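You operate a simulated robot arm through the tools that you are given. There is no shell and no other tool. Be economical: measure what you need, move in short steps, check, and stop when the job is done.

You are at the controls of a simulated robot arm. One attempt, no reset.

Task
Hang the damp yellow and green towels over the airer and peg each one.
Fine: the yellow towel on the blue rail under the blue peg, the green towel on the white rail under the white peg.

The check looks at the end state, three seconds after you hand in, the way a careful person would. Anything else that was tipped, shoved, dropped, spilled or broken makes it a failure. Flat cloth is picked up by pressing the open fingertips on it (5 to 10 N) and closing them slowly along it; thin cloth reads only 2 to 8 mm in the jaws.

Robot
A 6-joint arm with a two-finger parallel gripper, fixed in place. Base frame: the origin is at the foot of the arm, x ahead of it, y to its left, z up; the work surface is at about z = 0.745. Readings come in m, rad, newtons and seconds.
With the tool pointing down near the work surface it reaches from about 0.16 to 0.74 m from the base axis. Its first joint turns from -2.897 to 2.897 rad. Payload 3.91 kg.
The tool frame sits at the grasp point between the pads (the TCP): z along the fingers, y along the line on which they close. The tips reach 0.03 m beyond it. Largest opening 0.11 m; finger width 0.02, thickness 0.01; the body of the gripper, 0.048 by 0.112 m, starts 0.055 m behind the TCP.
Orientation is that of the tool frame in the base frame, as a unit quaternion [x, y, z, w]. With the fingers straight down and closing along the base's y, the tool's x points along the base's -x, its y along +y and its z along -z.

Tools
- The arm moves only by the tool servo_tool. Its argument "series" is a list of rows, each an object of numbers (a shift or turn left out is 0, a gripper value left out holds the last): "tx", "ty", "tz": the shift along the tool's x, y, z in m; "rx", "ry", "rz": the turn, a rotation vector about the tool's x, y, z in rad; "gripper": the gripper command, from -1 (shut) to 1 (fully open), values between in proportion. In form: [{"tx": .., "ty": .., "tz": .., "rx": .., "ry": .., "rz": .., "gripper": ..}, ...]. A call has 1 to 8 rows; each row shifts and turns the commanded pose from where the row before left it, along the tool's axes as they then stand. A row lasts 0.2 s, in which the tool goes at most 0.05 m and 0.15 rad; a call with a longer step from one row to the next is refused whole, and so is a gripper value outside its range. A pose out of reach is approached as far as the arm can. The call stops where the force on the tool passes 60 N (or 10 N more than at its start, if that is more) or the arm is blocked; 0.2 s more then pass. The fingers move at their own pace (about 0.045 m/s each) and stop on an object; they squeeze with about 21 N. The grip force told is the motor's: it shows also when the fingers shut on nothing. Time passes only in rows, and 0.2 s behind the last, so rows that do not move let the fingers close. It gives the time, the measured TCP pose, the force on the tool (base axes), the opening and the grip force at its end, in the units of the frame above (readings bear some noise).
- Cameras (640 x 400 px; columns grow to the right, rows downward): "scene" is fixed at [0.2213, 0.6499, 1.5285]; the picture's right is [-1.00, -0.04, 0.00], its down [-0.03, 0.70, -0.72] and it looks along [0.03, -0.72, -0.70] (base axes); focal length 214 px, centre (320, 200). "wrist" rides on the gripper at [0.071, 0.022, -0.107] in the tool frame; the picture's right is [-0.29, 0.96, 0.00], its down [-0.76, -0.23, -0.61] and it looks along [-0.58, -0.18, 0.79] (tool axes); focal length 243 px, centre (320, 200). There is no depth. A picture from a camera that has moved, and an enlarged one, comes with that camera's place and axes in the base frame and with its lens.
- capture(camera): a new picture of that camera. The clock stands still meanwhile.
- slide_trunk(by): slides the trunk up (or, below 0, down) by that many m; the arm rides with it, the base frame stays. It gives what a move gives, with no picture.
- close_up(camera, box): a new picture of the part [left, top, right, bottom] of that camera's present view, enlarged. The clock stands still meanwhile.
- job_done(): hands the job in; it is judged then, once.

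Go step by step. Nothing tells you positions but the pictures and the camera data: compare them with the known pose of the tool, close in by small moves and look again before you grip or let go. The budget is 120 turns and 76 pictures, counting those below and the enlarged ones. Unless the task says otherwise, let go and move clear before handing in, and close with one line.

The tools are called after ">>>" by a JSON object that holds its "op" and its "data". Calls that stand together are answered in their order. servo_tool: Moves the arm, as the interface text tells. Its arguments: {"type":"object","properties":{"series":{"type":"array","items":{"type":"object","properties":{"tx":{"type":"number"},"ty":{"type":"number"},"tz":{"type":"number"},"rx":{"type":"number"},"ry":{"type":"number"},"rz":{"type":"number"},"gripper":{"type":"number"}}}}},"required":["series"]} The other tools are called the same way: slide_trunk (by) slides the trunk up or down; capture (camera) takes a picture; close_up (camera, box) takes an enlarged picture of a part of a camera's view; job_done () hands the job in.

At the start:

```text
t: 0.0
tool_pos: [0.3514, 0.1868, 1.2617]
tcp_rot: [0.0, 1.0, 0.001, -0.001]
force: [0.2, 0.6, -1.3]
finger_gap: 0.11
finger_force: 0.1
trunk travel left (down, up): [-0.525, 0.065]
```

scene: 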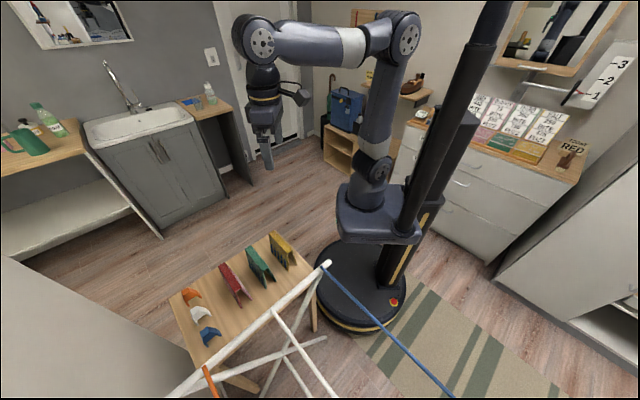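
wrist: 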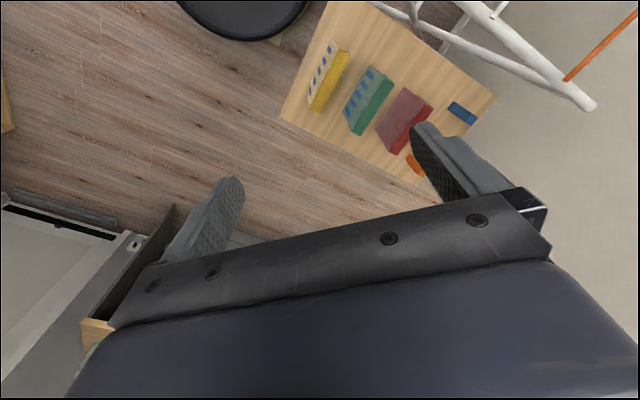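

I see a small table with three towels (yellow, green, red) and pegs (orange, white, blue), and an airer with coloured rails. I'll look closer first.

>>> {"op": "close_up", "data": {"camera": "scene", "box": [160, 220, 340, 350]}}

>>> {"op": "close_up", "data": {"camera": "scene", "box": [160, 250, 480, 400]}}

>>> {"op": "close_up", "data": {"camera": "scene", "box": [400, 80, 600, 190]}}

>>> {"op": "close_up", "data": {"camera": "wrist", "box": [260, 0, 640, 220]}}

```text
3.08 times, centred on (250, 285) of scene
camera zoom: at [0.2213, 0.6499, 1.5285], right [-1.0, -0.04, 0.0], down [-0.03, 0.7, -0.72], along [0.03, -0.72, -0.7], focal length 660 px, centre (535, -62)
```

zoom: 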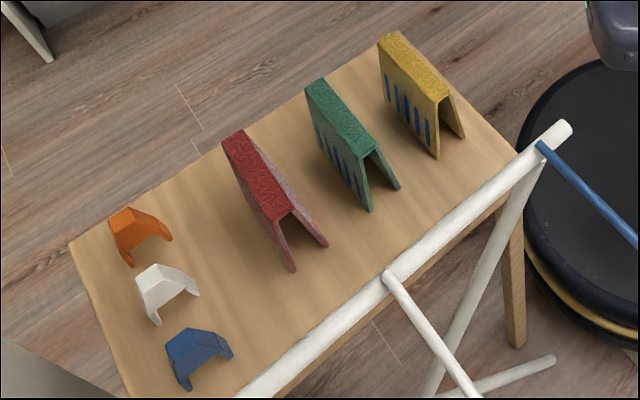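

```text
2.00 times, centred on (320, 325) of scene
camera zoom: at [0.2213, 0.6499, 1.5285], right [-1.0, -0.04, 0.0], down [-0.03, 0.7, -0.72], along [0.03, -0.72, -0.7], focal length 429 px, centre (320, -50)
```

zoom: 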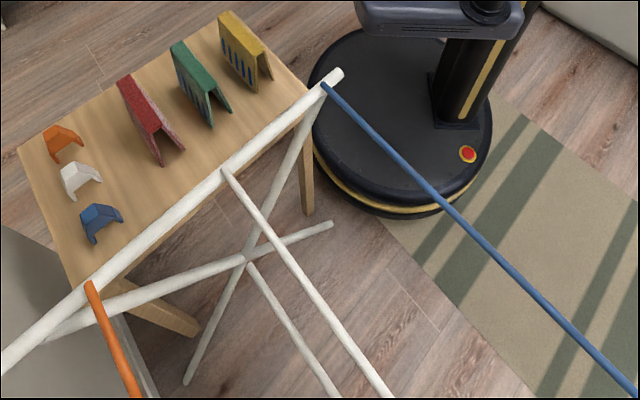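

```text
3.20 times, centred on (500, 135) of scene
camera zoom: at [0.2213, 0.6499, 1.5285], right [-1.0, -0.04, 0.0], down [-0.03, 0.7, -0.72], along [0.03, -0.72, -0.7], focal length 686 px, centre (-256, 408)
```

zoom: 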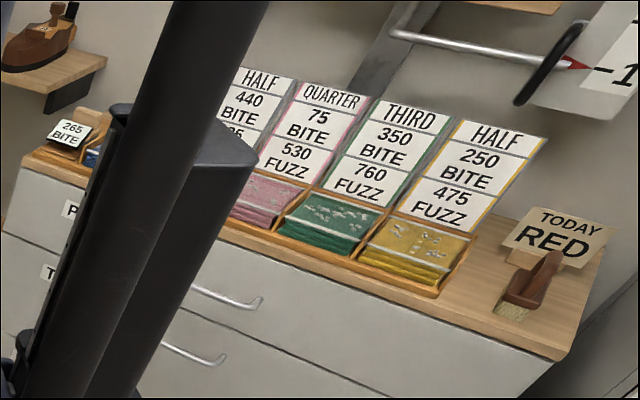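

```text
1.68 times, centred on (450, 110) of wrist
camera zoom: at [0.2799, 0.2089, 1.37], right [0.29, 0.96, 0.0], down [0.76, -0.23, 0.61], along [0.58, -0.18, -0.8], focal length 409 px, centre (101, 352)
```

zoom: 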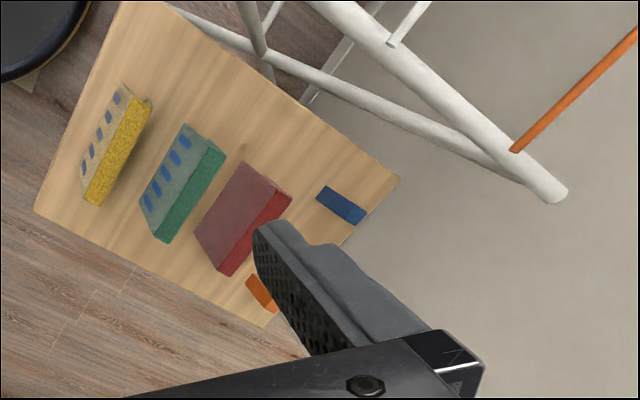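

Triangulating from both views: rails at about z 0.924. Blue starts at (0.23,0.32), white at (0.355,0.45), orange at (0.48,0.58), all running along (-0.7,+0.7). The towels are tents with ridges parallel to the rails, the yellow one around (0.38,0.19,0.865). I'll turn the tool 45° so it closes across the ridges, then look.

>>> {"op": "servo_tool", "data": {"series": [{"rz": 0.131}, {"rz": 0.131}, {"rz": 0.131}, {"rz": 0.131}, {"rz": 0.131}, {"rz": 0.1304}]}}

>>> {"op": "slide_trunk", "data": {"by": -0.15}}

>>> {"op": "capture", "data": {"camera": "wrist"}}

>>> {"op": "capture", "data": {"camera": "scene"}}

```text
t: 1.4
tool_pos: [0.3502, 0.1865, 1.2614]
tcp_rot: [0.384, 0.923, 0.0, -0.001]
force: [0.3, 0.0, -1.1]
finger_gap: 0.1101
finger_force: 0.0
trunk travel left (down, up): [-0.525, 0.065]
```

```text
t: 3.1
tool_pos: [0.3514, 0.1862, 1.1123]
tcp_rot: [0.382, 0.924, -0.001, -0.001]
force: [-0.7, -1.1, 0.3]
finger_gap: 0.11
finger_force: 0.0
trunk travel left (down, up): [-0.375, 0.215]
```

```text
69 pictures are left
camera wrist: at [0.3159, 0.2526, 1.2199], right [0.88, 0.47, 0.0], down [0.37, -0.7, 0.61], along [0.29, -0.53, -0.8], focal length 243 px, centre (320, 200)
```

wrist: 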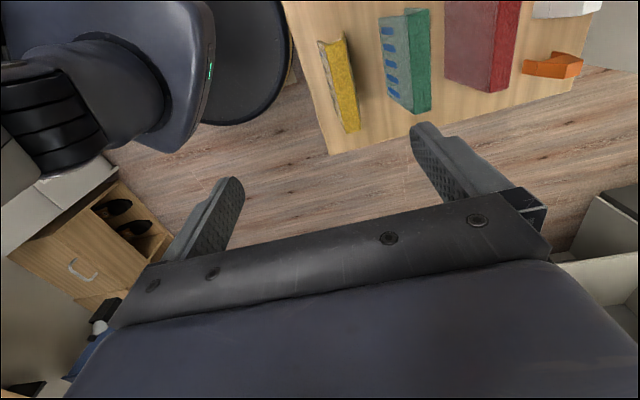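

```text
68 pictures are left
```

scene: 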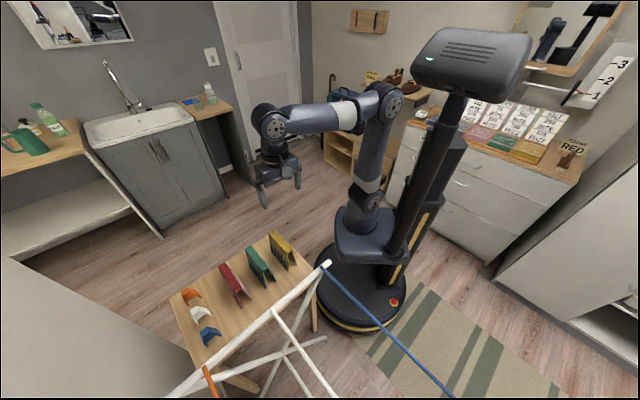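

Geometry confirmed: yellow ridge about (0.381,0.198,0.865), green ridge about (0.451,0.272,0.875). I'll come over the yellow towel with the jaws a bit narrower, slide down to about z 0.95, and check.

>>> {"op": "servo_tool", "data": {"series": [{"tx": -0.0127, "ty": 0.03, "gripper": 0.45}, {}]}}

>>> {"op": "slide_trunk", "data": {"by": -0.16}}

>>> {"op": "capture", "data": {"camera": "wrist"}}

>>> {"op": "close_up", "data": {"camera": "scene", "box": [160, 200, 340, 330]}}

```text
t: 3.8
tool_pos: [0.3811, 0.1999, 1.1121]
tcp_rot: [0.382, 0.924, 0.0, 0.001]
force: [-0.3, 0.6, 0.1]
finger_gap: 0.0797
finger_force: 0.1
trunk travel left (down, up): [-0.375, 0.215]
```

```text
t: 5.6
tool_pos: [0.3805, 0.1989, 0.9521]
tcp_rot: [0.382, 0.924, 0.001, -0.001]
force: [-0.5, 0.0, 0.5]
finger_gap: 0.0799
finger_force: 0.0
trunk travel left (down, up): [-0.215, 0.375]
```

```text
67 pictures are left
camera wrist: at [0.3455, 0.265, 1.0593], right [0.88, 0.47, 0.0], down [0.37, -0.7, 0.61], along [0.29, -0.53, -0.8], focal length 243 px, centre (320, 200)
```

wrist: 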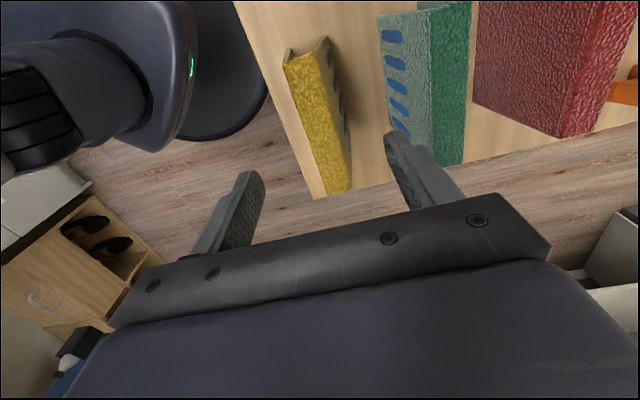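

```text
3.08 times, centred on (250, 265) of scene
camera zoom: at [0.2213, 0.6499, 1.5285], right [-1.0, -0.04, 0.0], down [-0.03, 0.7, -0.72], along [0.03, -0.72, -0.7], focal length 660 px, centre (535, 0)
```

zoom: 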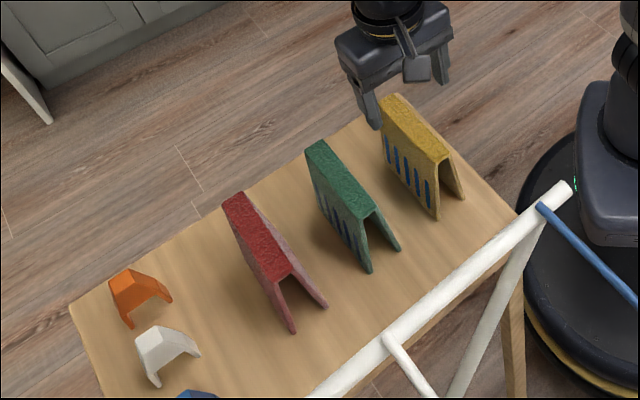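

Alignment over the yellow ridge looks right. I'll descend in steps so the tips go about 2 cm below the ridge, then look.

>>> {"op": "servo_tool", "data": {"series": [{"tz": 0.025, "tx": -0.003}, {"tz": 0.025}, {"tz": 0.015}, {"tz": 0.01}, {}]}}

>>> {"op": "capture", "data": {"camera": "wrist"}}

>>> {"op": "close_up", "data": {"camera": "scene", "box": [220, 200, 320, 280]}}

```text
t: 6.8
tool_pos: [0.3841, 0.1978, 0.8764]
tcp_rot: [0.383, 0.924, 0.0, -0.001]
force: [0.0, -0.2, -0.2]
finger_gap: 0.0795
finger_force: 0.0
trunk travel left (down, up): [-0.215, 0.375]
```

```text
65 pictures are left
camera wrist: at [0.3479, 0.2633, 0.9847], right [0.88, 0.47, 0.0], down [0.37, -0.7, 0.61], along [0.29, -0.53, -0.8], focal length 243 px, centre (320, 200)
```

wrist: 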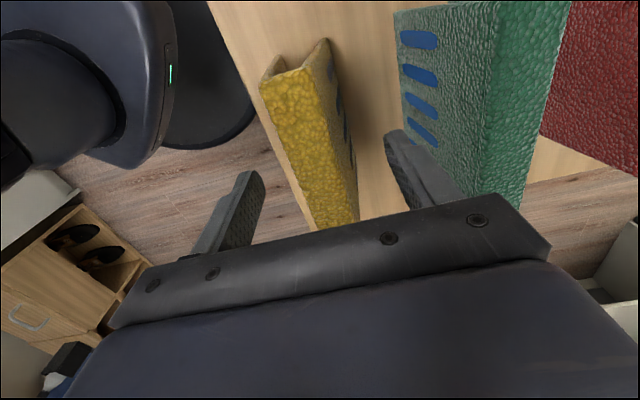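

```text
5.00 times, centred on (270, 240) of scene
camera zoom: at [0.2213, 0.6499, 1.5285], right [-1.0, -0.04, 0.0], down [-0.03, 0.7, -0.72], along [0.03, -0.72, -0.7], focal length 1072 px, centre (570, 0)
```

zoom: 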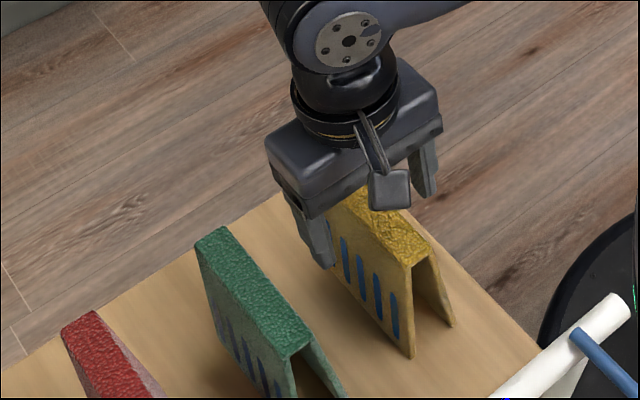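

The fingers straddle the ridge cleanly. Closing slowly.

>>> {"op": "servo_tool", "data": {"series": [{"gripper": 0.1}, {"gripper": -0.2}, {"gripper": -0.45}, {"gripper": -0.65}, {"gripper": -0.85}, {"gripper": -1}, {}, {}]}}

>>> {"op": "close_up", "data": {"camera": "scene", "box": [220, 200, 320, 280]}}

```text
t: 8.6
tool_pos: [0.3836, 0.1979, 0.8769]
tcp_rot: [0.382, 0.924, 0.0, -0.002]
force: [-0.5, -0.4, 0.1]
finger_gap: 0.0279
finger_force: 20.6
trunk travel left (down, up): [-0.215, 0.375]
```

```text
5.00 times, centred on (270, 240) of scene
camera zoom: at [0.2213, 0.6499, 1.5285], right [-1.0, -0.04, 0.0], down [-0.03, 0.7, -0.72], along [0.03, -0.72, -0.7], focal length 1072 px, centre (570, 0)
```

zoom: 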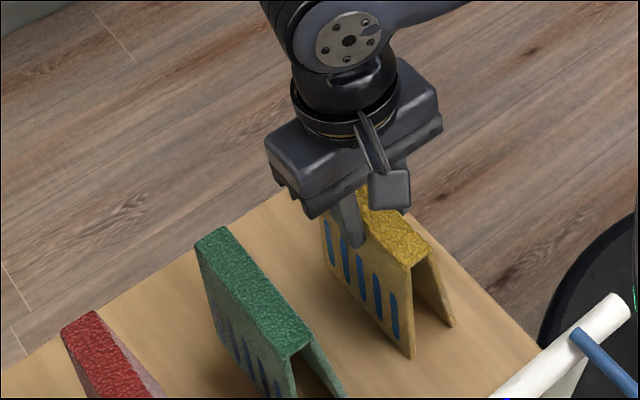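

Gripped at 28 mm. Lifting straight up by 0.24 and checking that the towel hangs level.

>>> {"op": "servo_tool", "data": {"series": [{"tz": -0.01}, {"tz": -0.02}, {"tz": -0.03}, {"tz": -0.03}, {"tz": -0.03}, {}]}}

>>> {"op": "slide_trunk", "data": {"by": 0.16}}

>>> {"op": "capture", "data": {"camera": "wrist"}}

>>> {"op": "close_up", "data": {"camera": "scene", "box": [200, 130, 340, 230]}}

```text
t: 10.0
tool_pos: [0.3811, 0.1978, 0.9984]
tcp_rot: [0.383, 0.924, 0.0, -0.002]
force: [-0.2, -0.7, -0.9]
finger_gap: 0.0278
finger_force: 21.3
trunk travel left (down, up): [-0.215, 0.375]
```

```text
t: 11.8
tool_pos: [0.3811, 0.1986, 1.1573]
tcp_rot: [0.383, 0.924, 0.0, -0.001]
force: [-0.5, 1.0, -0.2]
finger_gap: 0.0278
finger_force: 20.7
trunk travel left (down, up): [-0.375, 0.215]
```

```text
62 pictures are left
camera wrist: at [0.3465, 0.2642, 1.2653], right [0.88, 0.47, 0.0], down [0.37, -0.7, 0.61], along [0.29, -0.53, -0.8], focal length 243 px, centre (320, 200)
```

wrist: 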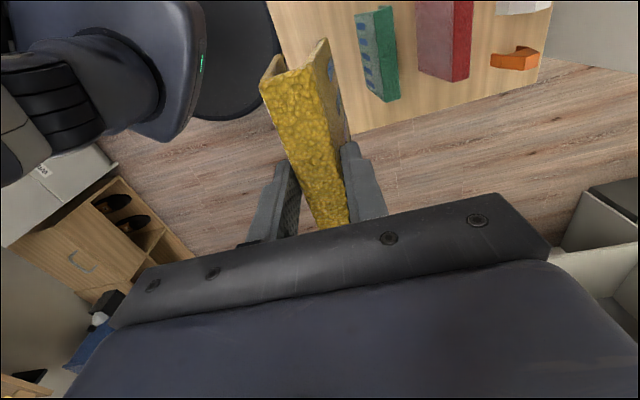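

```text
4.00 times, centred on (270, 180) of scene
camera zoom: at [0.2213, 0.6499, 1.5285], right [-1.0, -0.04, 0.0], down [-0.03, 0.7, -0.72], along [0.03, -0.72, -0.7], focal length 858 px, centre (520, 280)
```

zoom: 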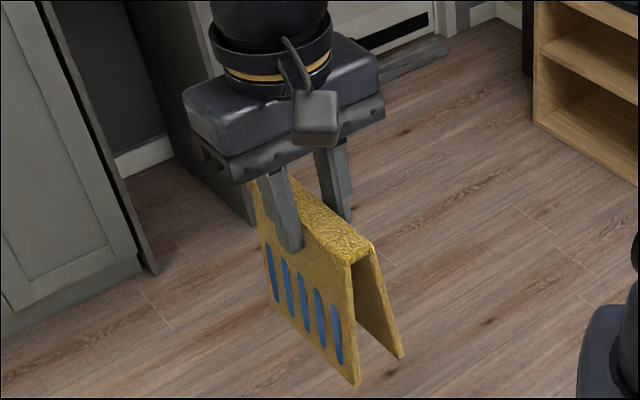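

The towel is held level, about 0.05 m of it ahead of the grip and 0.065 m behind. Now I'll carry it along the rail direction, over the side bar, to above the blue rail.

>>> {"op": "servo_tool", "data": {"series": [{"tx": 0.03}, {"tx": 0.045, "ty": -0.004}, {"tx": 0.045, "ty": -0.004}, {"tx": 0.045, "ty": -0.004}, {"tx": 0.045, "ty": -0.005}, {"tx": 0.045}, {"tx": 0.045}, {"tx": 0.019}]}}

>>> {"op": "capture", "data": {"camera": "wrist"}}

>>> {"op": "capture", "data": {"camera": "scene"}}

```text
t: 13.6
tool_pos: [0.142, 0.4123, 1.1592]
tcp_rot: [0.384, 0.923, 0.001, 0.0]
force: [0.0, -1.0, -0.9]
finger_gap: 0.0279
finger_force: 21.0
trunk travel left (down, up): [-0.375, 0.215]
```

```text
60 pictures are left
camera wrist: at [0.1072, 0.4792, 1.2672], right [0.88, 0.47, 0.0], down [0.37, -0.7, 0.61], along [0.29, -0.54, -0.8], focal length 243 px, centre (320, 200)
```

wrist: 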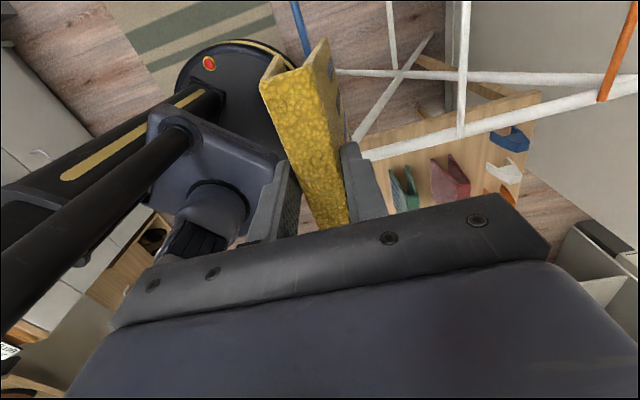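

```text
59 pictures are left
```

scene: 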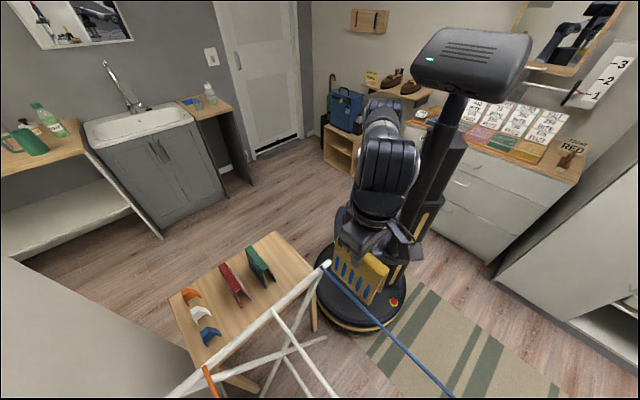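

The rail p-coordinate from the wrist view (0.391) matches the tool (0.392). I'll lower until the hem is just above the rail and look closely.

>>> {"op": "servo_tool", "data": {"series": [{"tz": 0.025}, {"tz": 0.03}, {"tz": 0.03}, {}]}}

>>> {"op": "close_up", "data": {"camera": "scene", "box": [310, 230, 450, 330]}}

>>> {"op": "close_up", "data": {"camera": "wrist", "box": [230, 0, 430, 125]}}

```text
t: 14.6
tool_pos: [0.1429, 0.4126, 1.0744]
tcp_rot: [0.383, 0.924, 0.0, 0.0]
force: [0.0, -0.3, -1.2]
finger_gap: 0.0284
finger_force: 20.4
trunk travel left (down, up): [-0.375, 0.215]
```

```text
4.00 times, centred on (380, 280) of scene
camera zoom: at [0.2213, 0.6499, 1.5285], right [-1.0, -0.04, 0.0], down [-0.03, 0.7, -0.72], along [0.03, -0.72, -0.7], focal length 858 px, centre (80, -120)
```

zoom: 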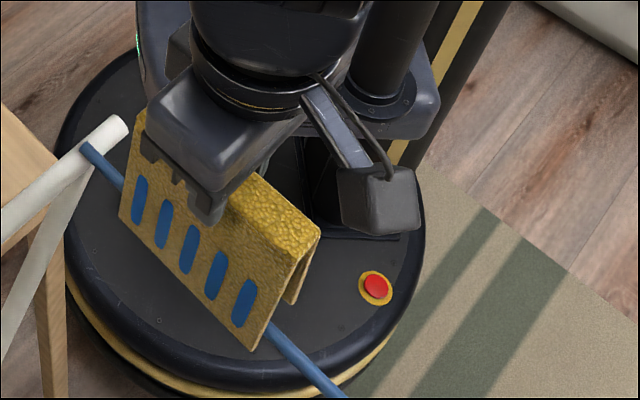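

```text
3.20 times, centred on (330, 62) of wrist
camera zoom: at [0.1079, 0.478, 1.1816], right [0.88, 0.47, 0.0], down [0.37, -0.7, 0.61], along [0.29, -0.53, -0.8], focal length 776 px, centre (288, 640)
```

zoom: 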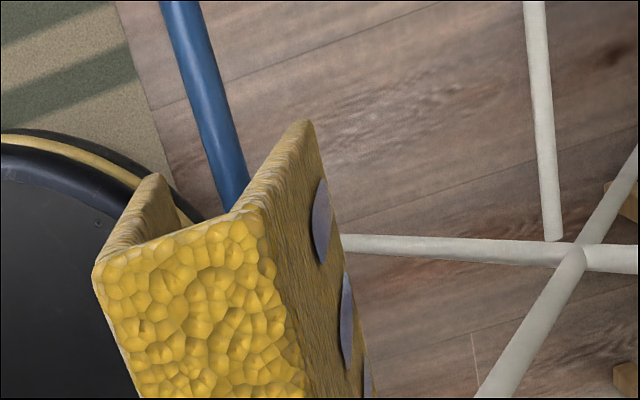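

The rail lies between the legs, about 4 mm off centre. I'll correct that and descend partway.

>>> {"op": "servo_tool", "data": {"series": [{"ty": -0.004}, {"tz": 0.015}, {"tz": 0.02}, {"tz": 0.02}, {"tz": 0.02}, {}]}}

>>> {"op": "close_up", "data": {"camera": "scene", "box": [310, 230, 450, 330]}}

>>> {"op": "close_up", "data": {"camera": "wrist", "box": [230, 0, 430, 125]}}

```text
t: 16.0
tool_pos: [0.1403, 0.4099, 0.997]
tcp_rot: [0.383, 0.924, 0.0, 0.0]
force: [-0.1, -0.2, -0.8]
finger_gap: 0.0282
finger_force: 21.6
trunk travel left (down, up): [-0.375, 0.215]
```

```text
4.00 times, centred on (380, 280) of scene
camera zoom: at [0.2213, 0.6499, 1.5285], right [-1.0, -0.04, 0.0], down [-0.03, 0.7, -0.72], along [0.03, -0.72, -0.7], focal length 858 px, centre (80, -120)
```

zoom: 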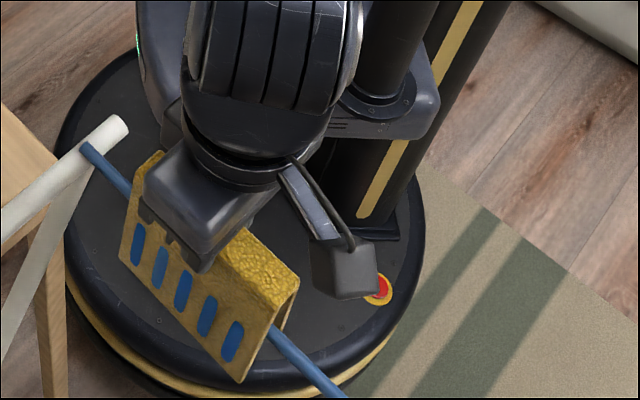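

```text
3.20 times, centred on (330, 62) of wrist
camera zoom: at [0.1054, 0.4751, 1.1056], right [0.88, 0.47, 0.0], down [0.37, -0.7, 0.61], along [0.29, -0.53, -0.8], focal length 776 px, centre (288, 640)
```

zoom: 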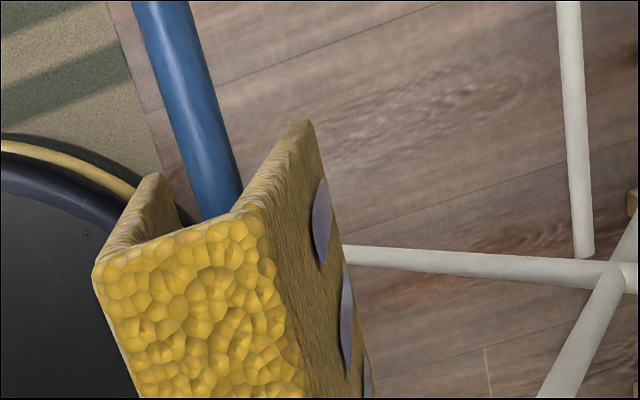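

The rail is inside the tent. Continuing down gently until contact.

>>> {"op": "servo_tool", "data": {"series": [{"tz": 0.012}, {"tz": 0.012}, {"tz": 0.006}, {}]}}

>>> {"op": "close_up", "data": {"camera": "wrist", "box": [230, 0, 430, 125]}}

```text
t: 17.0
tool_pos: [0.1411, 0.4089, 0.9684]
tcp_rot: [0.383, 0.924, 0.0, -0.002]
force: [-0.7, -0.4, -0.6]
finger_gap: 0.028
finger_force: 20.7
trunk travel left (down, up): [-0.375, 0.215]
```

```text
3.20 times, centred on (330, 62) of wrist
camera zoom: at [0.1056, 0.4758, 1.0762], right [0.88, 0.47, 0.0], down [0.37, -0.7, 0.61], along [0.29, -0.53, -0.8], focal length 776 px, centre (288, 640)
```

zoom: 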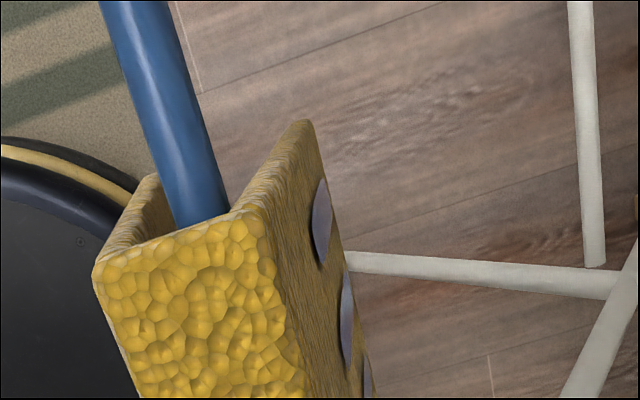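

>>> {"op": "servo_tool", "data": {"series": [{"tz": 0.005}, {"tz": 0.004}, {"tz": 0.003}, {}]}}

```text
t: 18.0
tool_pos: [0.1408, 0.4091, 0.9553]
tcp_rot: [0.383, 0.924, 0.001, -0.001]
force: [0.6, -0.4, -0.9]
finger_gap: 0.0279
finger_force: 21.1
trunk travel left (down, up): [-0.375, 0.215]
```

>>> {"op": "servo_tool", "data": {"series": [{"tz": 0.003}, {"tz": 0.003}, {}]}}

>>> {"op": "close_up", "data": {"camera": "wrist", "box": [230, 0, 430, 125]}}

```text
t: 18.8
tool_pos: [0.1425, 0.4089, 0.9495]
tcp_rot: [0.383, 0.924, 0.0, -0.001]
force: [0.1, 0.1, -1.1]
finger_gap: 0.028
finger_force: 21.3
trunk travel left (down, up): [-0.375, 0.215]
```

```text
3.20 times, centred on (330, 62) of wrist
camera zoom: at [0.1061, 0.4749, 1.0576], right [0.88, 0.47, 0.0], down [0.37, -0.7, 0.61], along [0.29, -0.54, -0.8], focal length 776 px, centre (288, 640)
```

zoom: 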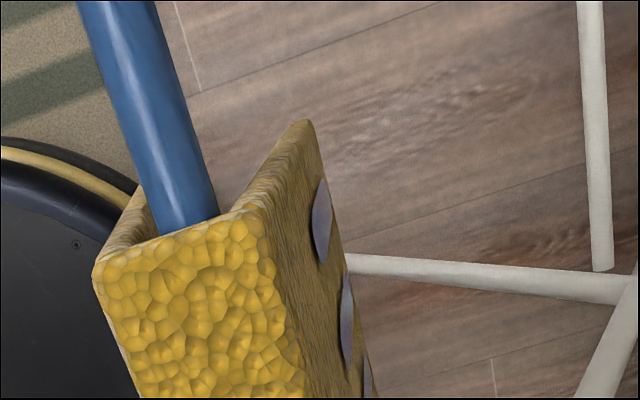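

>>> {"op": "servo_tool", "data": {"series": [{"tz": 0.002}, {"tz": 0.002}, {}]}}

>>> {"op": "servo_tool", "data": {"series": [{"tz": 0.002}, {"tz": 0.001}, {}]}}

>>> {"op": "servo_tool", "data": {"series": [{"tz": 0.001}, {"tz": 0.001}, {}]}}

```text
t: 19.6
tool_pos: [0.1402, 0.4087, 0.9464]
tcp_rot: [0.383, 0.924, 0.001, -0.001]
force: [-0.4, -0.8, 8.1]
finger_gap: 0.028
finger_force: 20.6
trunk travel left (down, up): [-0.375, 0.215]
```

```text
t: 20.4
tool_pos: [0.1414, 0.4089, 0.9443]
tcp_rot: [0.382, 0.924, 0.004, -0.001]
force: [1.6, 2.5, 32.9]
finger_gap: 0.0285
finger_force: 20.9
trunk travel left (down, up): [-0.375, 0.215]
```

```text
t: 21.2
tool_pos: [0.1413, 0.4088, 0.9422]
tcp_rot: [0.383, 0.924, 0.002, -0.001]
force: [2.4, 2.2, 33.3]
finger_gap: 0.0286
finger_force: 20.9
trunk travel left (down, up): [-0.375, 0.215]
```

Contact came at TCP z 0.946. I'll unload slightly, then open partly and check.

>>> {"op": "servo_tool", "data": {"series": [{"tz": -0.003}, {"gripper": -0.4}, {"gripper": -0.2}, {"gripper": 0.2}, {}, {}]}}

>>> {"op": "close_up", "data": {"camera": "scene", "box": [310, 230, 450, 330]}}

>>> {"op": "capture", "data": {"camera": "wrist"}}

```text
t: 22.6
tool_pos: [0.1406, 0.4094, 0.9441]
tcp_rot: [0.383, 0.924, 0.0, -0.001]
force: [-0.4, -0.2, -0.4]
finger_gap: 0.066
finger_force: 0.0
trunk travel left (down, up): [-0.375, 0.215]
```

```text
4.00 times, centred on (380, 280) of scene
camera zoom: at [0.2213, 0.6499, 1.5285], right [-1.0, -0.04, 0.0], down [-0.03, 0.7, -0.72], along [0.03, -0.72, -0.7], focal length 858 px, centre (80, -120)
```

zoom: 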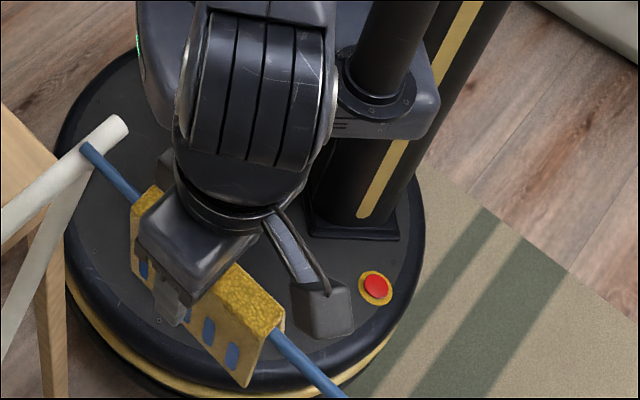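

```text
51 pictures are left
camera wrist: at [0.1053, 0.4751, 1.0523], right [0.88, 0.47, 0.0], down [0.37, -0.7, 0.61], along [0.29, -0.53, -0.8], focal length 243 px, centre (320, 200)
```

wrist: 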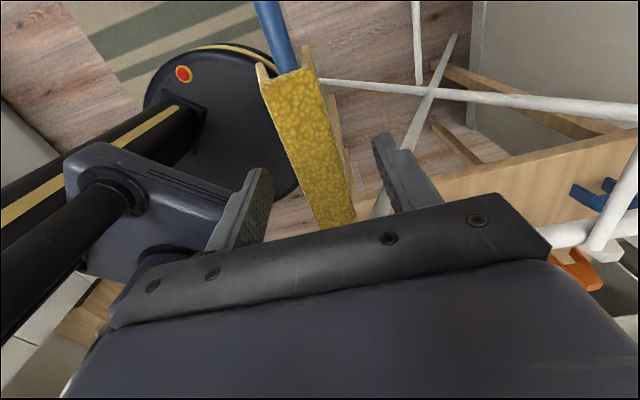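

The yellow towel hangs squarely on the blue rail. I'll rise clear and go over the pegs for a look.

>>> {"op": "servo_tool", "data": {"series": [{"gripper": 0.45, "tz": -0.01}, {"tz": -0.035}, {"tz": -0.04}, {"tz": -0.04}, {"tz": -0.03}, {}]}}

>>> {"op": "servo_tool", "data": {"series": [{"tx": -0.03, "ty": 0.038}, {"tx": -0.03, "ty": 0.038}, {"tx": -0.03, "ty": 0.038}, {"tx": -0.03, "ty": 0.038}, {"tx": -0.03, "ty": 0.038}, {"tx": -0.03, "ty": 0.038}, {"tx": -0.03, "ty": 0.038}, {"tx": -0.03, "ty": 0.038}]}}

>>> {"op": "capture", "data": {"camera": "wrist"}}

>>> {"op": "close_up", "data": {"camera": "scene", "box": [160, 230, 260, 360]}}

>>> {"op": "close_up", "data": {"camera": "scene", "box": [310, 230, 450, 330]}}

```text
t: 24.0
tool_pos: [0.1417, 0.4085, 1.1005]
tcp_rot: [0.383, 0.924, 0.001, -0.001]
force: [-0.2, 1.0, 1.0]
finger_gap: 0.08
finger_force: 0.0
trunk travel left (down, up): [-0.375, 0.215]
```

```text
t: 25.8
tool_pos: [0.4508, 0.4391, 1.0911]
tcp_rot: [0.383, 0.924, 0.002, -0.001]
force: [-0.6, 0.4, -0.4]
finger_gap: 0.0799
finger_force: 0.1
out of reach, approached as far as the arm can: row 7, 8
trunk travel left (down, up): [-0.375, 0.215]
```

```text
50 pictures are left
camera wrist: at [0.4147, 0.5056, 1.2], right [0.88, 0.47, 0.0], down [0.37, -0.7, 0.61], along [0.29, -0.53, -0.8], focal length 243 px, centre (320, 200)
```

wrist: 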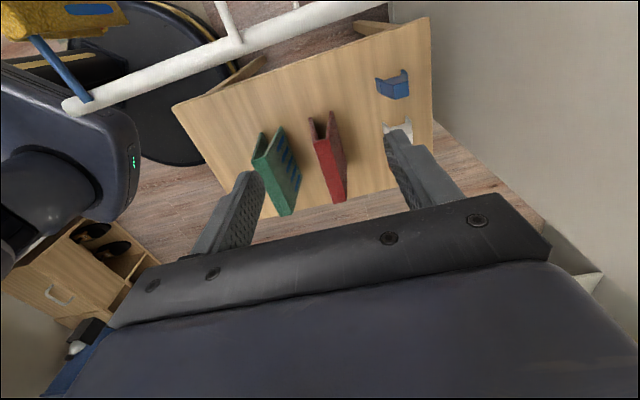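

```text
3.08 times, centred on (210, 295) of scene
camera zoom: at [0.2213, 0.6499, 1.5285], right [-1.0, -0.04, 0.0], down [-0.03, 0.7, -0.72], along [0.03, -0.72, -0.7], focal length 660 px, centre (658, -92)
```

zoom: 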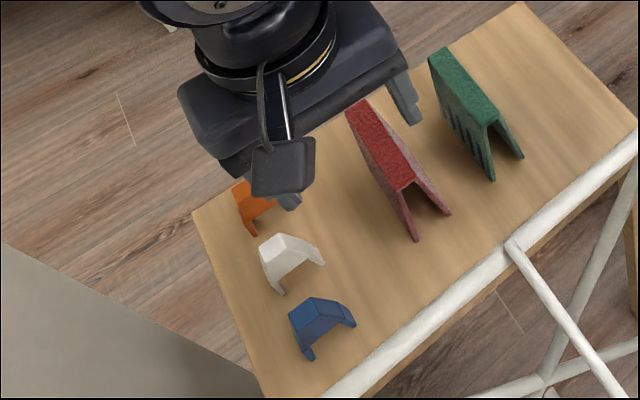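

```text
4.00 times, centred on (380, 280) of scene
camera zoom: at [0.2213, 0.6499, 1.5285], right [-1.0, -0.04, 0.0], down [-0.03, 0.7, -0.72], along [0.03, -0.72, -0.7], focal length 858 px, centre (80, -120)
```

zoom: 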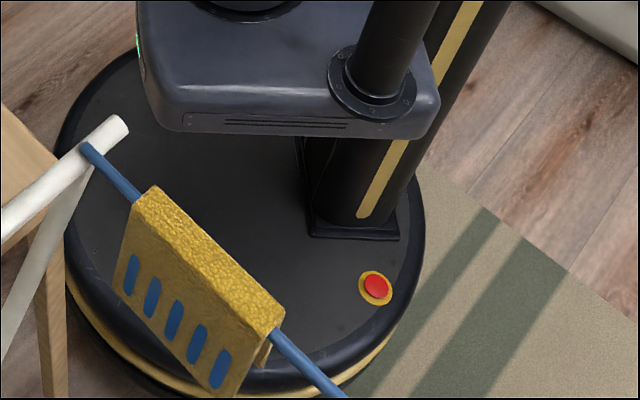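

The towel stays put. The arm runs out of reach here because the tool is high relative to the shoulder, so I'll raise the trunk and lower the arm, then move out over the pegs.

>>> {"op": "slide_trunk", "data": {"by": 0.15}}

>>> {"op": "servo_tool", "data": {"series": [{"tz": 0.04}, {"tz": 0.04}, {"tz": 0.04}, {"tz": 0.04}, {"tz": 0.04}, {"tz": 0.03}, {}]}}

>>> {"op": "servo_tool", "data": {"series": [{"tx": -0.025, "ty": 0.03}, {"tx": -0.025, "ty": 0.03}, {"tx": -0.02, "ty": 0.025}, {}]}}

>>> {"op": "capture", "data": {"camera": "wrist"}}

```text
t: 27.6
tool_pos: [0.4495, 0.4405, 1.2416]
tcp_rot: [0.383, 0.924, 0.002, -0.001]
force: [-0.4, 1.0, 0.6]
finger_gap: 0.0798
finger_force: 0.0
trunk travel left (down, up): [-0.525, 0.065]
```

```text
t: 29.2
tool_pos: [0.4508, 0.4421, 1.0117]
tcp_rot: [0.382, 0.924, 0.002, 0.001]
force: [0.8, 0.1, -0.8]
finger_gap: 0.0797
finger_force: 0.0
trunk travel left (down, up): [-0.525, 0.065]
```

```text
t: 30.2
tool_pos: [0.5577, 0.4533, 1.0121]
tcp_rot: [0.383, 0.924, 0.001, 0.0]
force: [0.3, 0.0, 0.4]
finger_gap: 0.0798
finger_force: 0.1
trunk travel left (down, up): [-0.525, 0.065]
```

```text
47 pictures are left
camera wrist: at [0.5221, 0.5192, 1.1198], right [0.88, 0.47, 0.0], down [0.37, -0.7, 0.61], along [0.29, -0.53, -0.8], focal length 243 px, centre (320, 200)
```

wrist: 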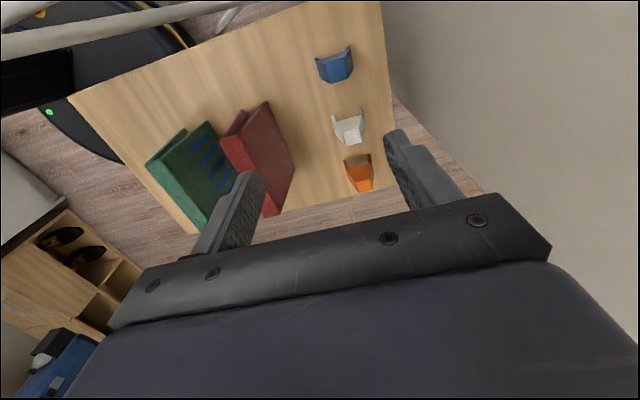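

>>> {"op": "close_up", "data": {"camera": "wrist", "box": [290, 30, 410, 200]}}

>>> {"op": "close_up", "data": {"camera": "scene", "box": [170, 280, 250, 350]}}

```text
2.35 times, centred on (350, 115) of wrist
camera zoom: at [0.5221, 0.5192, 1.1198], right [0.88, 0.47, 0.0], down [0.37, -0.7, 0.61], along [0.29, -0.53, -0.8], focal length 571 px, centre (249, 400)
```

zoom: 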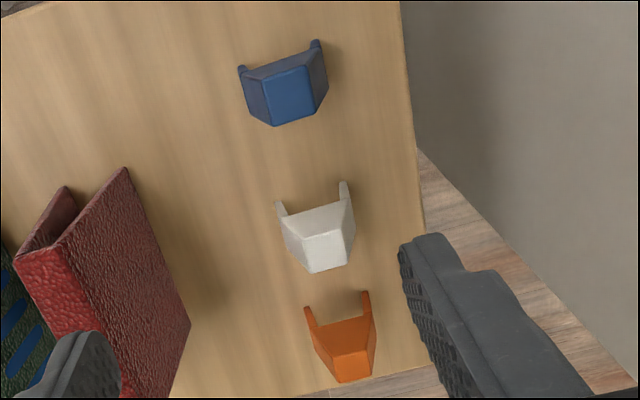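

```text
5.71 times, centred on (210, 315) of scene
camera zoom: at [0.2213, 0.6499, 1.5285], right [-1.0, -0.04, 0.0], down [-0.03, 0.7, -0.72], along [0.03, -0.72, -0.7], focal length 1226 px, centre (949, -457)
```

zoom: 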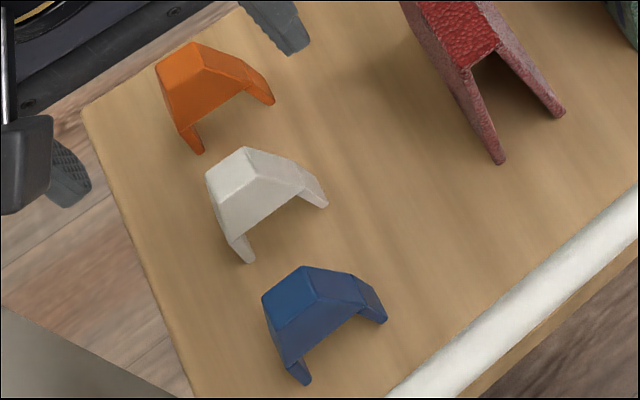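

The blue peg is about at (0.567,0.484), top near z 0.80, lined up with the tool's closing axis. I'll lower and shift over it, watching the reach limit.

>>> {"op": "servo_tool", "data": {"series": [{"tz": 0.04}, {"tz": 0.04}, {"tz": 0.03, "gripper": 0.4}, {"tx": 0.007, "ty": 0.014}, {"tx": 0.008, "ty": 0.014}, {}]}}

>>> {"op": "capture", "data": {"camera": "wrist"}}

>>> {"op": "close_up", "data": {"camera": "scene", "box": [150, 260, 270, 360]}}

```text
t: 31.6
tool_pos: [0.5669, 0.4821, 0.9017]
tcp_rot: [0.383, 0.924, 0.002, -0.001]
force: [-0.1, 0.5, 0.1]
finger_gap: 0.0769
finger_force: 0.0
trunk travel left (down, up): [-0.525, 0.065]
```

```text
44 pictures are left
camera wrist: at [0.5319, 0.5476, 1.0108], right [0.88, 0.47, 0.0], down [0.37, -0.7, 0.6], along [0.29, -0.53, -0.8], focal length 243 px, centre (320, 200)
```

wrist: 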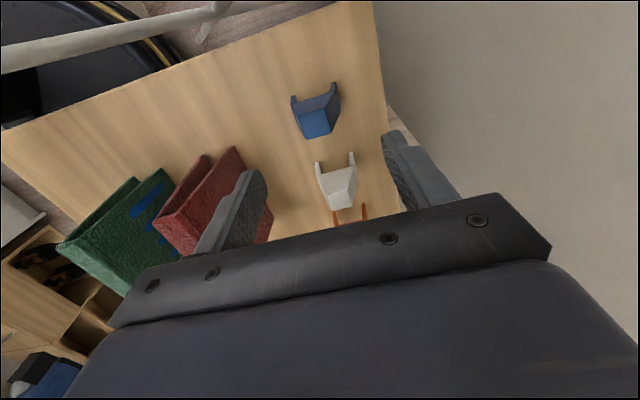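

```text
4.00 times, centred on (210, 310) of scene
camera zoom: at [0.2213, 0.6499, 1.5285], right [-1.0, -0.04, 0.0], down [-0.03, 0.7, -0.72], along [0.03, -0.72, -0.7], focal length 858 px, centre (760, -240)
```

zoom: 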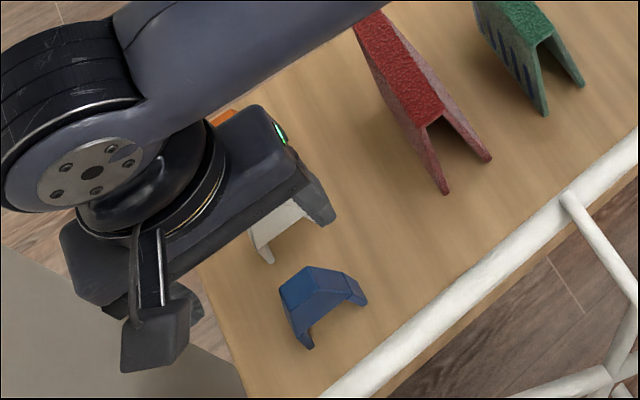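

>>> {"op": "servo_tool", "data": {"series": [{"tz": 0.03, "tx": 0.002}, {"tz": 0.025}, {"tz": 0.015}, {}]}}

>>> {"op": "capture", "data": {"camera": "wrist"}}

```text
t: 32.6
tool_pos: [0.5648, 0.4831, 0.8322]
tcp_rot: [0.383, 0.924, 0.002, 0.0]
force: [0.0, -0.4, -0.9]
finger_gap: 0.0771
finger_force: 0.1
out of reach, approached as far as the arm can: row 3
trunk travel left (down, up): [-0.525, 0.065]
```

```text
42 pictures are left
camera wrist: at [0.529, 0.5485, 0.9406], right [0.88, 0.47, 0.0], down [0.37, -0.7, 0.6], along [0.29, -0.53, -0.8], focal length 243 px, centre (320, 200)
```

wrist: 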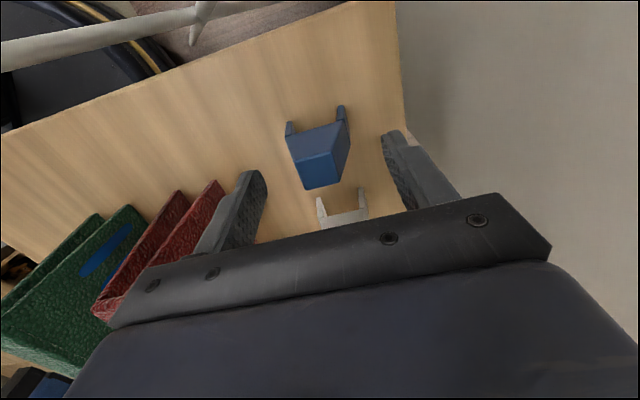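

Alignment is good. The arm is only limited by its height relative to the shoulder, so I'll slide the trunk down for the last part and close on the peg.

>>> {"op": "slide_trunk", "data": {"by": -0.034}}

>>> {"op": "capture", "data": {"camera": "wrist"}}

```text
t: 33.3
tool_pos: [0.5642, 0.4829, 0.7986]
tcp_rot: [0.383, 0.924, 0.002, 0.001]
force: [0.1, -0.5, -0.1]
finger_gap: 0.077
finger_force: 0.0
trunk travel left (down, up): [-0.491, 0.099]
```

```text
41 pictures are left
camera wrist: at [0.529, 0.5483, 0.9068], right [0.88, 0.47, 0.0], down [0.37, -0.7, 0.61], along [0.29, -0.53, -0.8], focal length 243 px, centre (320, 200)
```

wrist: 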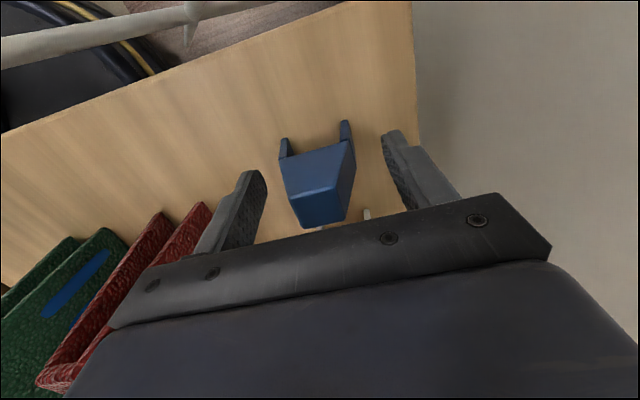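

The TCP projects onto the middle of the peg. Closing slowly.

>>> {"op": "servo_tool", "data": {"series": [{"gripper": 0.1}, {"gripper": -0.1}, {"gripper": -0.3}, {"gripper": -0.5}, {"gripper": -0.7}, {"gripper": -1}, {}]}}

>>> {"op": "capture", "data": {"camera": "wrist"}}

```text
t: 34.9
tool_pos: [0.5642, 0.4832, 0.799]
tcp_rot: [0.382, 0.924, 0.002, 0.0]
force: [-0.1, -0.4, 0.1]
finger_gap: 0.0439
finger_force: 21.0
trunk travel left (down, up): [-0.491, 0.099]
```

```text
40 pictures are left
camera wrist: at [0.5291, 0.5483, 0.9068], right [0.88, 0.47, 0.0], down [0.37, -0.7, 0.61], along [0.29, -0.53, -0.8], focal length 243 px, centre (320, 200)
```

wrist: 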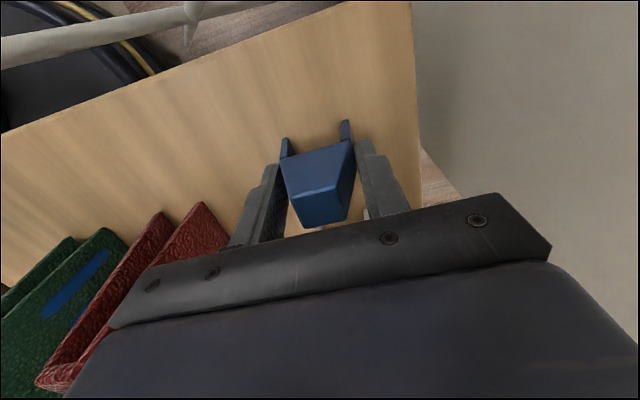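

Blue peg gripped (44 mm). Lifting it clear.

>>> {"op": "slide_trunk", "data": {"by": 0.095}}

>>> {"op": "servo_tool", "data": {"series": [{"tz": -0.02, "ty": -0.01}, {"tz": -0.035, "ty": -0.015}, {"tz": -0.035, "ty": -0.02}, {"tz": -0.035, "ty": -0.02}, {"tz": -0.03, "ty": -0.02}, {"tz": -0.02, "ty": -0.02}, {}]}}

>>> {"op": "close_up", "data": {"camera": "scene", "box": [120, 180, 340, 340]}}

```text
t: 36.2
tool_pos: [0.5639, 0.4824, 0.8937]
tcp_rot: [0.382, 0.924, 0.003, 0.0]
force: [0.0, 0.4, -0.3]
finger_gap: 0.0436
finger_force: 21.1
trunk travel left (down, up): [-0.586, 0.004]
```

```text
t: 37.8
tool_pos: [0.4882, 0.407, 1.0689]
tcp_rot: [0.383, 0.924, 0.002, 0.001]
force: [0.4, -0.3, 0.9]
finger_gap: 0.0432
finger_force: 20.8
trunk travel left (down, up): [-0.586, 0.004]
```

```text
2.50 times, centred on (230, 260) of scene
camera zoom: at [0.2213, 0.6499, 1.5285], right [-1.0, -0.04, 0.0], down [-0.03, 0.7, -0.72], along [0.03, -0.72, -0.7], focal length 536 px, centre (545, 50)
```

zoom: 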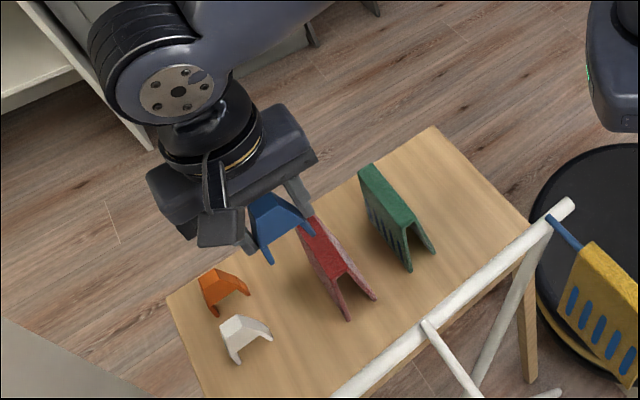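

>>> {"op": "servo_tool", "data": {"series": [{"tx": 0.03, "ty": -0.03, "tz": -0.01}, {"tx": 0.03, "ty": -0.03}, {"tx": 0.03, "ty": -0.03}, {"tx": 0.03, "ty": -0.03}, {"tx": 0.03, "ty": -0.03}, {"tx": 0.03, "ty": -0.03}, {"tx": 0.03, "ty": -0.03}, {"tx": 0.032, "ty": -0.032}]}}

>>> {"op": "servo_tool", "data": {"series": [{}, {}]}}

>>> {"op": "capture", "data": {"camera": "wrist"}}

>>> {"op": "close_up", "data": {"camera": "scene", "box": [310, 230, 450, 330]}}

```text
t: 39.6
tool_pos: [0.1463, 0.4084, 1.0776]
tcp_rot: [0.383, 0.924, 0.003, 0.0]
force: [-0.5, 0.4, 1.0]
finger_gap: 0.0433
finger_force: 21.0
trunk travel left (down, up): [-0.586, 0.004]
```

```text
t: 40.2
tool_pos: [0.1467, 0.4088, 1.0766]
tcp_rot: [0.383, 0.924, 0.002, 0.0]
force: [0.0, 0.2, -0.4]
finger_gap: 0.0433
finger_force: 21.1
trunk travel left (down, up): [-0.586, 0.004]
```

```text
38 pictures are left
camera wrist: at [0.1117, 0.4749, 1.1852], right [0.88, 0.47, 0.0], down [0.37, -0.7, 0.61], along [0.29, -0.53, -0.8], focal length 243 px, centre (320, 200)
```

wrist: 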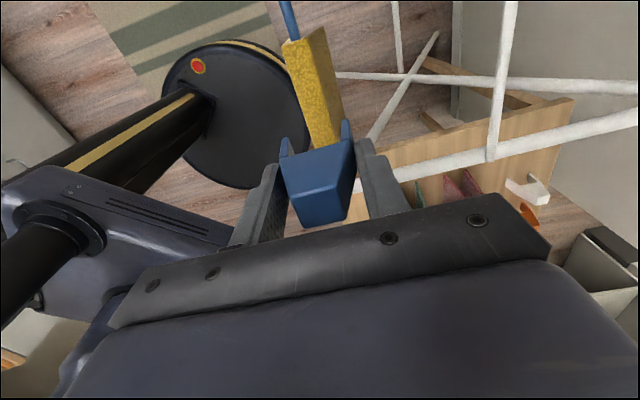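

```text
4.00 times, centred on (380, 280) of scene
camera zoom: at [0.2213, 0.6499, 1.5285], right [-1.0, -0.04, 0.0], down [-0.03, 0.7, -0.72], along [0.03, -0.72, -0.7], focal length 858 px, centre (80, -120)
```

zoom: 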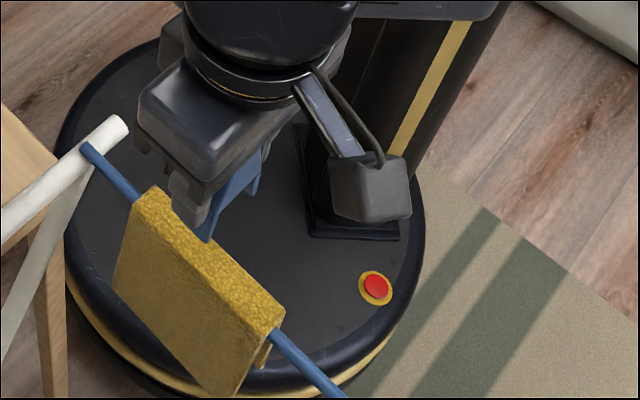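

The peg is above the towel. Lowering to just above the ridge, then a close look at both sides.

>>> {"op": "servo_tool", "data": {"series": [{"tz": 0.03}, {"tz": 0.025}, {"tz": 0.012}, {}]}}

>>> {"op": "close_up", "data": {"camera": "wrist", "box": [220, 20, 420, 240]}}

>>> {"op": "close_up", "data": {"camera": "scene", "box": [330, 260, 410, 320]}}

```text
t: 41.2
tool_pos: [0.1465, 0.4091, 1.0103]
tcp_rot: [0.383, 0.924, 0.003, 0.0]
force: [0.1, 0.9, 0.2]
finger_gap: 0.0433
finger_force: 20.9
trunk travel left (down, up): [-0.586, 0.004]
```

```text
1.82 times, centred on (320, 130) of wrist
camera zoom: at [0.1115, 0.4748, 1.1181], right [0.88, 0.47, 0.0], down [0.37, -0.7, 0.6], along [0.29, -0.53, -0.8], focal length 441 px, centre (320, 327)
```

zoom: 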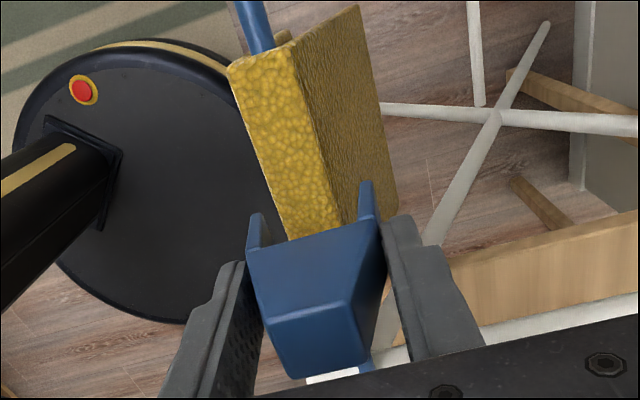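

```text
6.67 times, centred on (370, 290) of scene
camera zoom: at [0.2213, 0.6499, 1.5285], right [-1.0, -0.04, 0.0], down [-0.03, 0.7, -0.72], along [0.03, -0.72, -0.7], focal length 1430 px, centre (-13, -400)
```

zoom: 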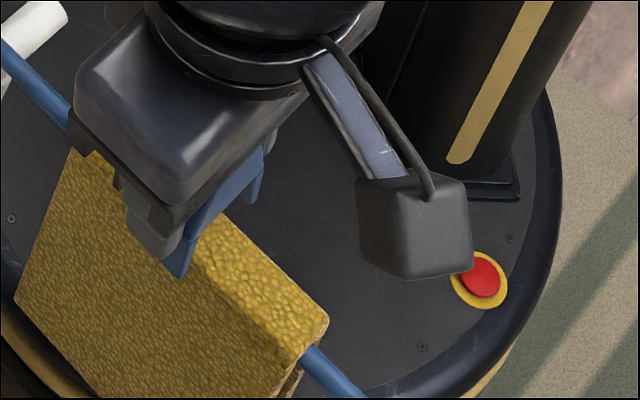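

The towel hangs slightly tilted; its ridge spans p≈0.378–0.398 and the peg feet centre is at 0.394. I'll shift 3 mm and lower the peg over the ridge gently.

>>> {"op": "servo_tool", "data": {"series": [{"ty": -0.004}, {"tz": 0.012}, {"tz": 0.008}, {"tz": 0.008}, {}]}}

>>> {"op": "close_up", "data": {"camera": "wrist", "box": [220, 20, 420, 240]}}

```text
t: 42.4
tool_pos: [0.1443, 0.4052, 0.9798]
tcp_rot: [0.382, 0.924, 0.003, 0.0]
force: [0.4, 0.8, -0.7]
finger_gap: 0.0438
finger_force: 20.7
trunk travel left (down, up): [-0.586, 0.004]
```

```text
1.82 times, centred on (320, 130) of wrist
camera zoom: at [0.11, 0.4713, 1.0896], right [0.88, 0.47, 0.0], down [0.37, -0.7, 0.61], along [0.29, -0.53, -0.8], focal length 441 px, centre (320, 327)
```

zoom: 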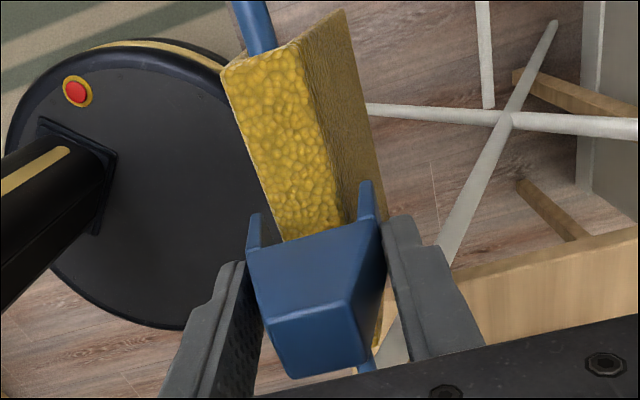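

The ridge is centred between the peg's feet. Continuing down.

>>> {"op": "servo_tool", "data": {"series": [{"tz": 0.006}, {"tz": 0.006}, {"tz": 0.004}, {}]}}

>>> {"op": "close_up", "data": {"camera": "wrist", "box": [220, 20, 420, 240]}}

```text
t: 43.4
tool_pos: [0.1443, 0.405, 0.9665]
tcp_rot: [0.382, 0.924, 0.002, 0.0]
force: [0.0, -0.2, -0.5]
finger_gap: 0.0434
finger_force: 20.7
trunk travel left (down, up): [-0.586, 0.004]
```

```text
1.82 times, centred on (320, 130) of wrist
camera zoom: at [0.109, 0.4717, 1.075], right [0.88, 0.47, 0.0], down [0.37, -0.7, 0.6], along [0.29, -0.53, -0.8], focal length 441 px, centre (320, 327)
```

zoom: 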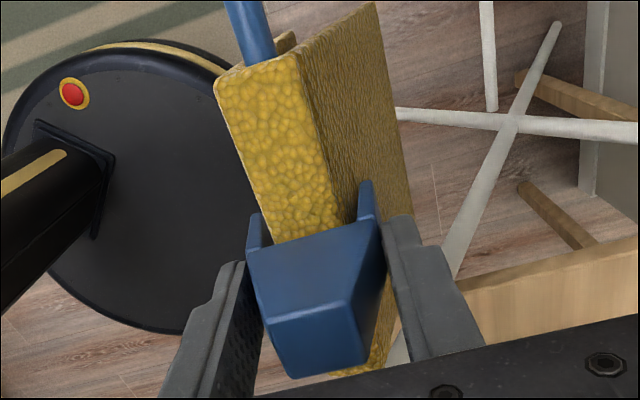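

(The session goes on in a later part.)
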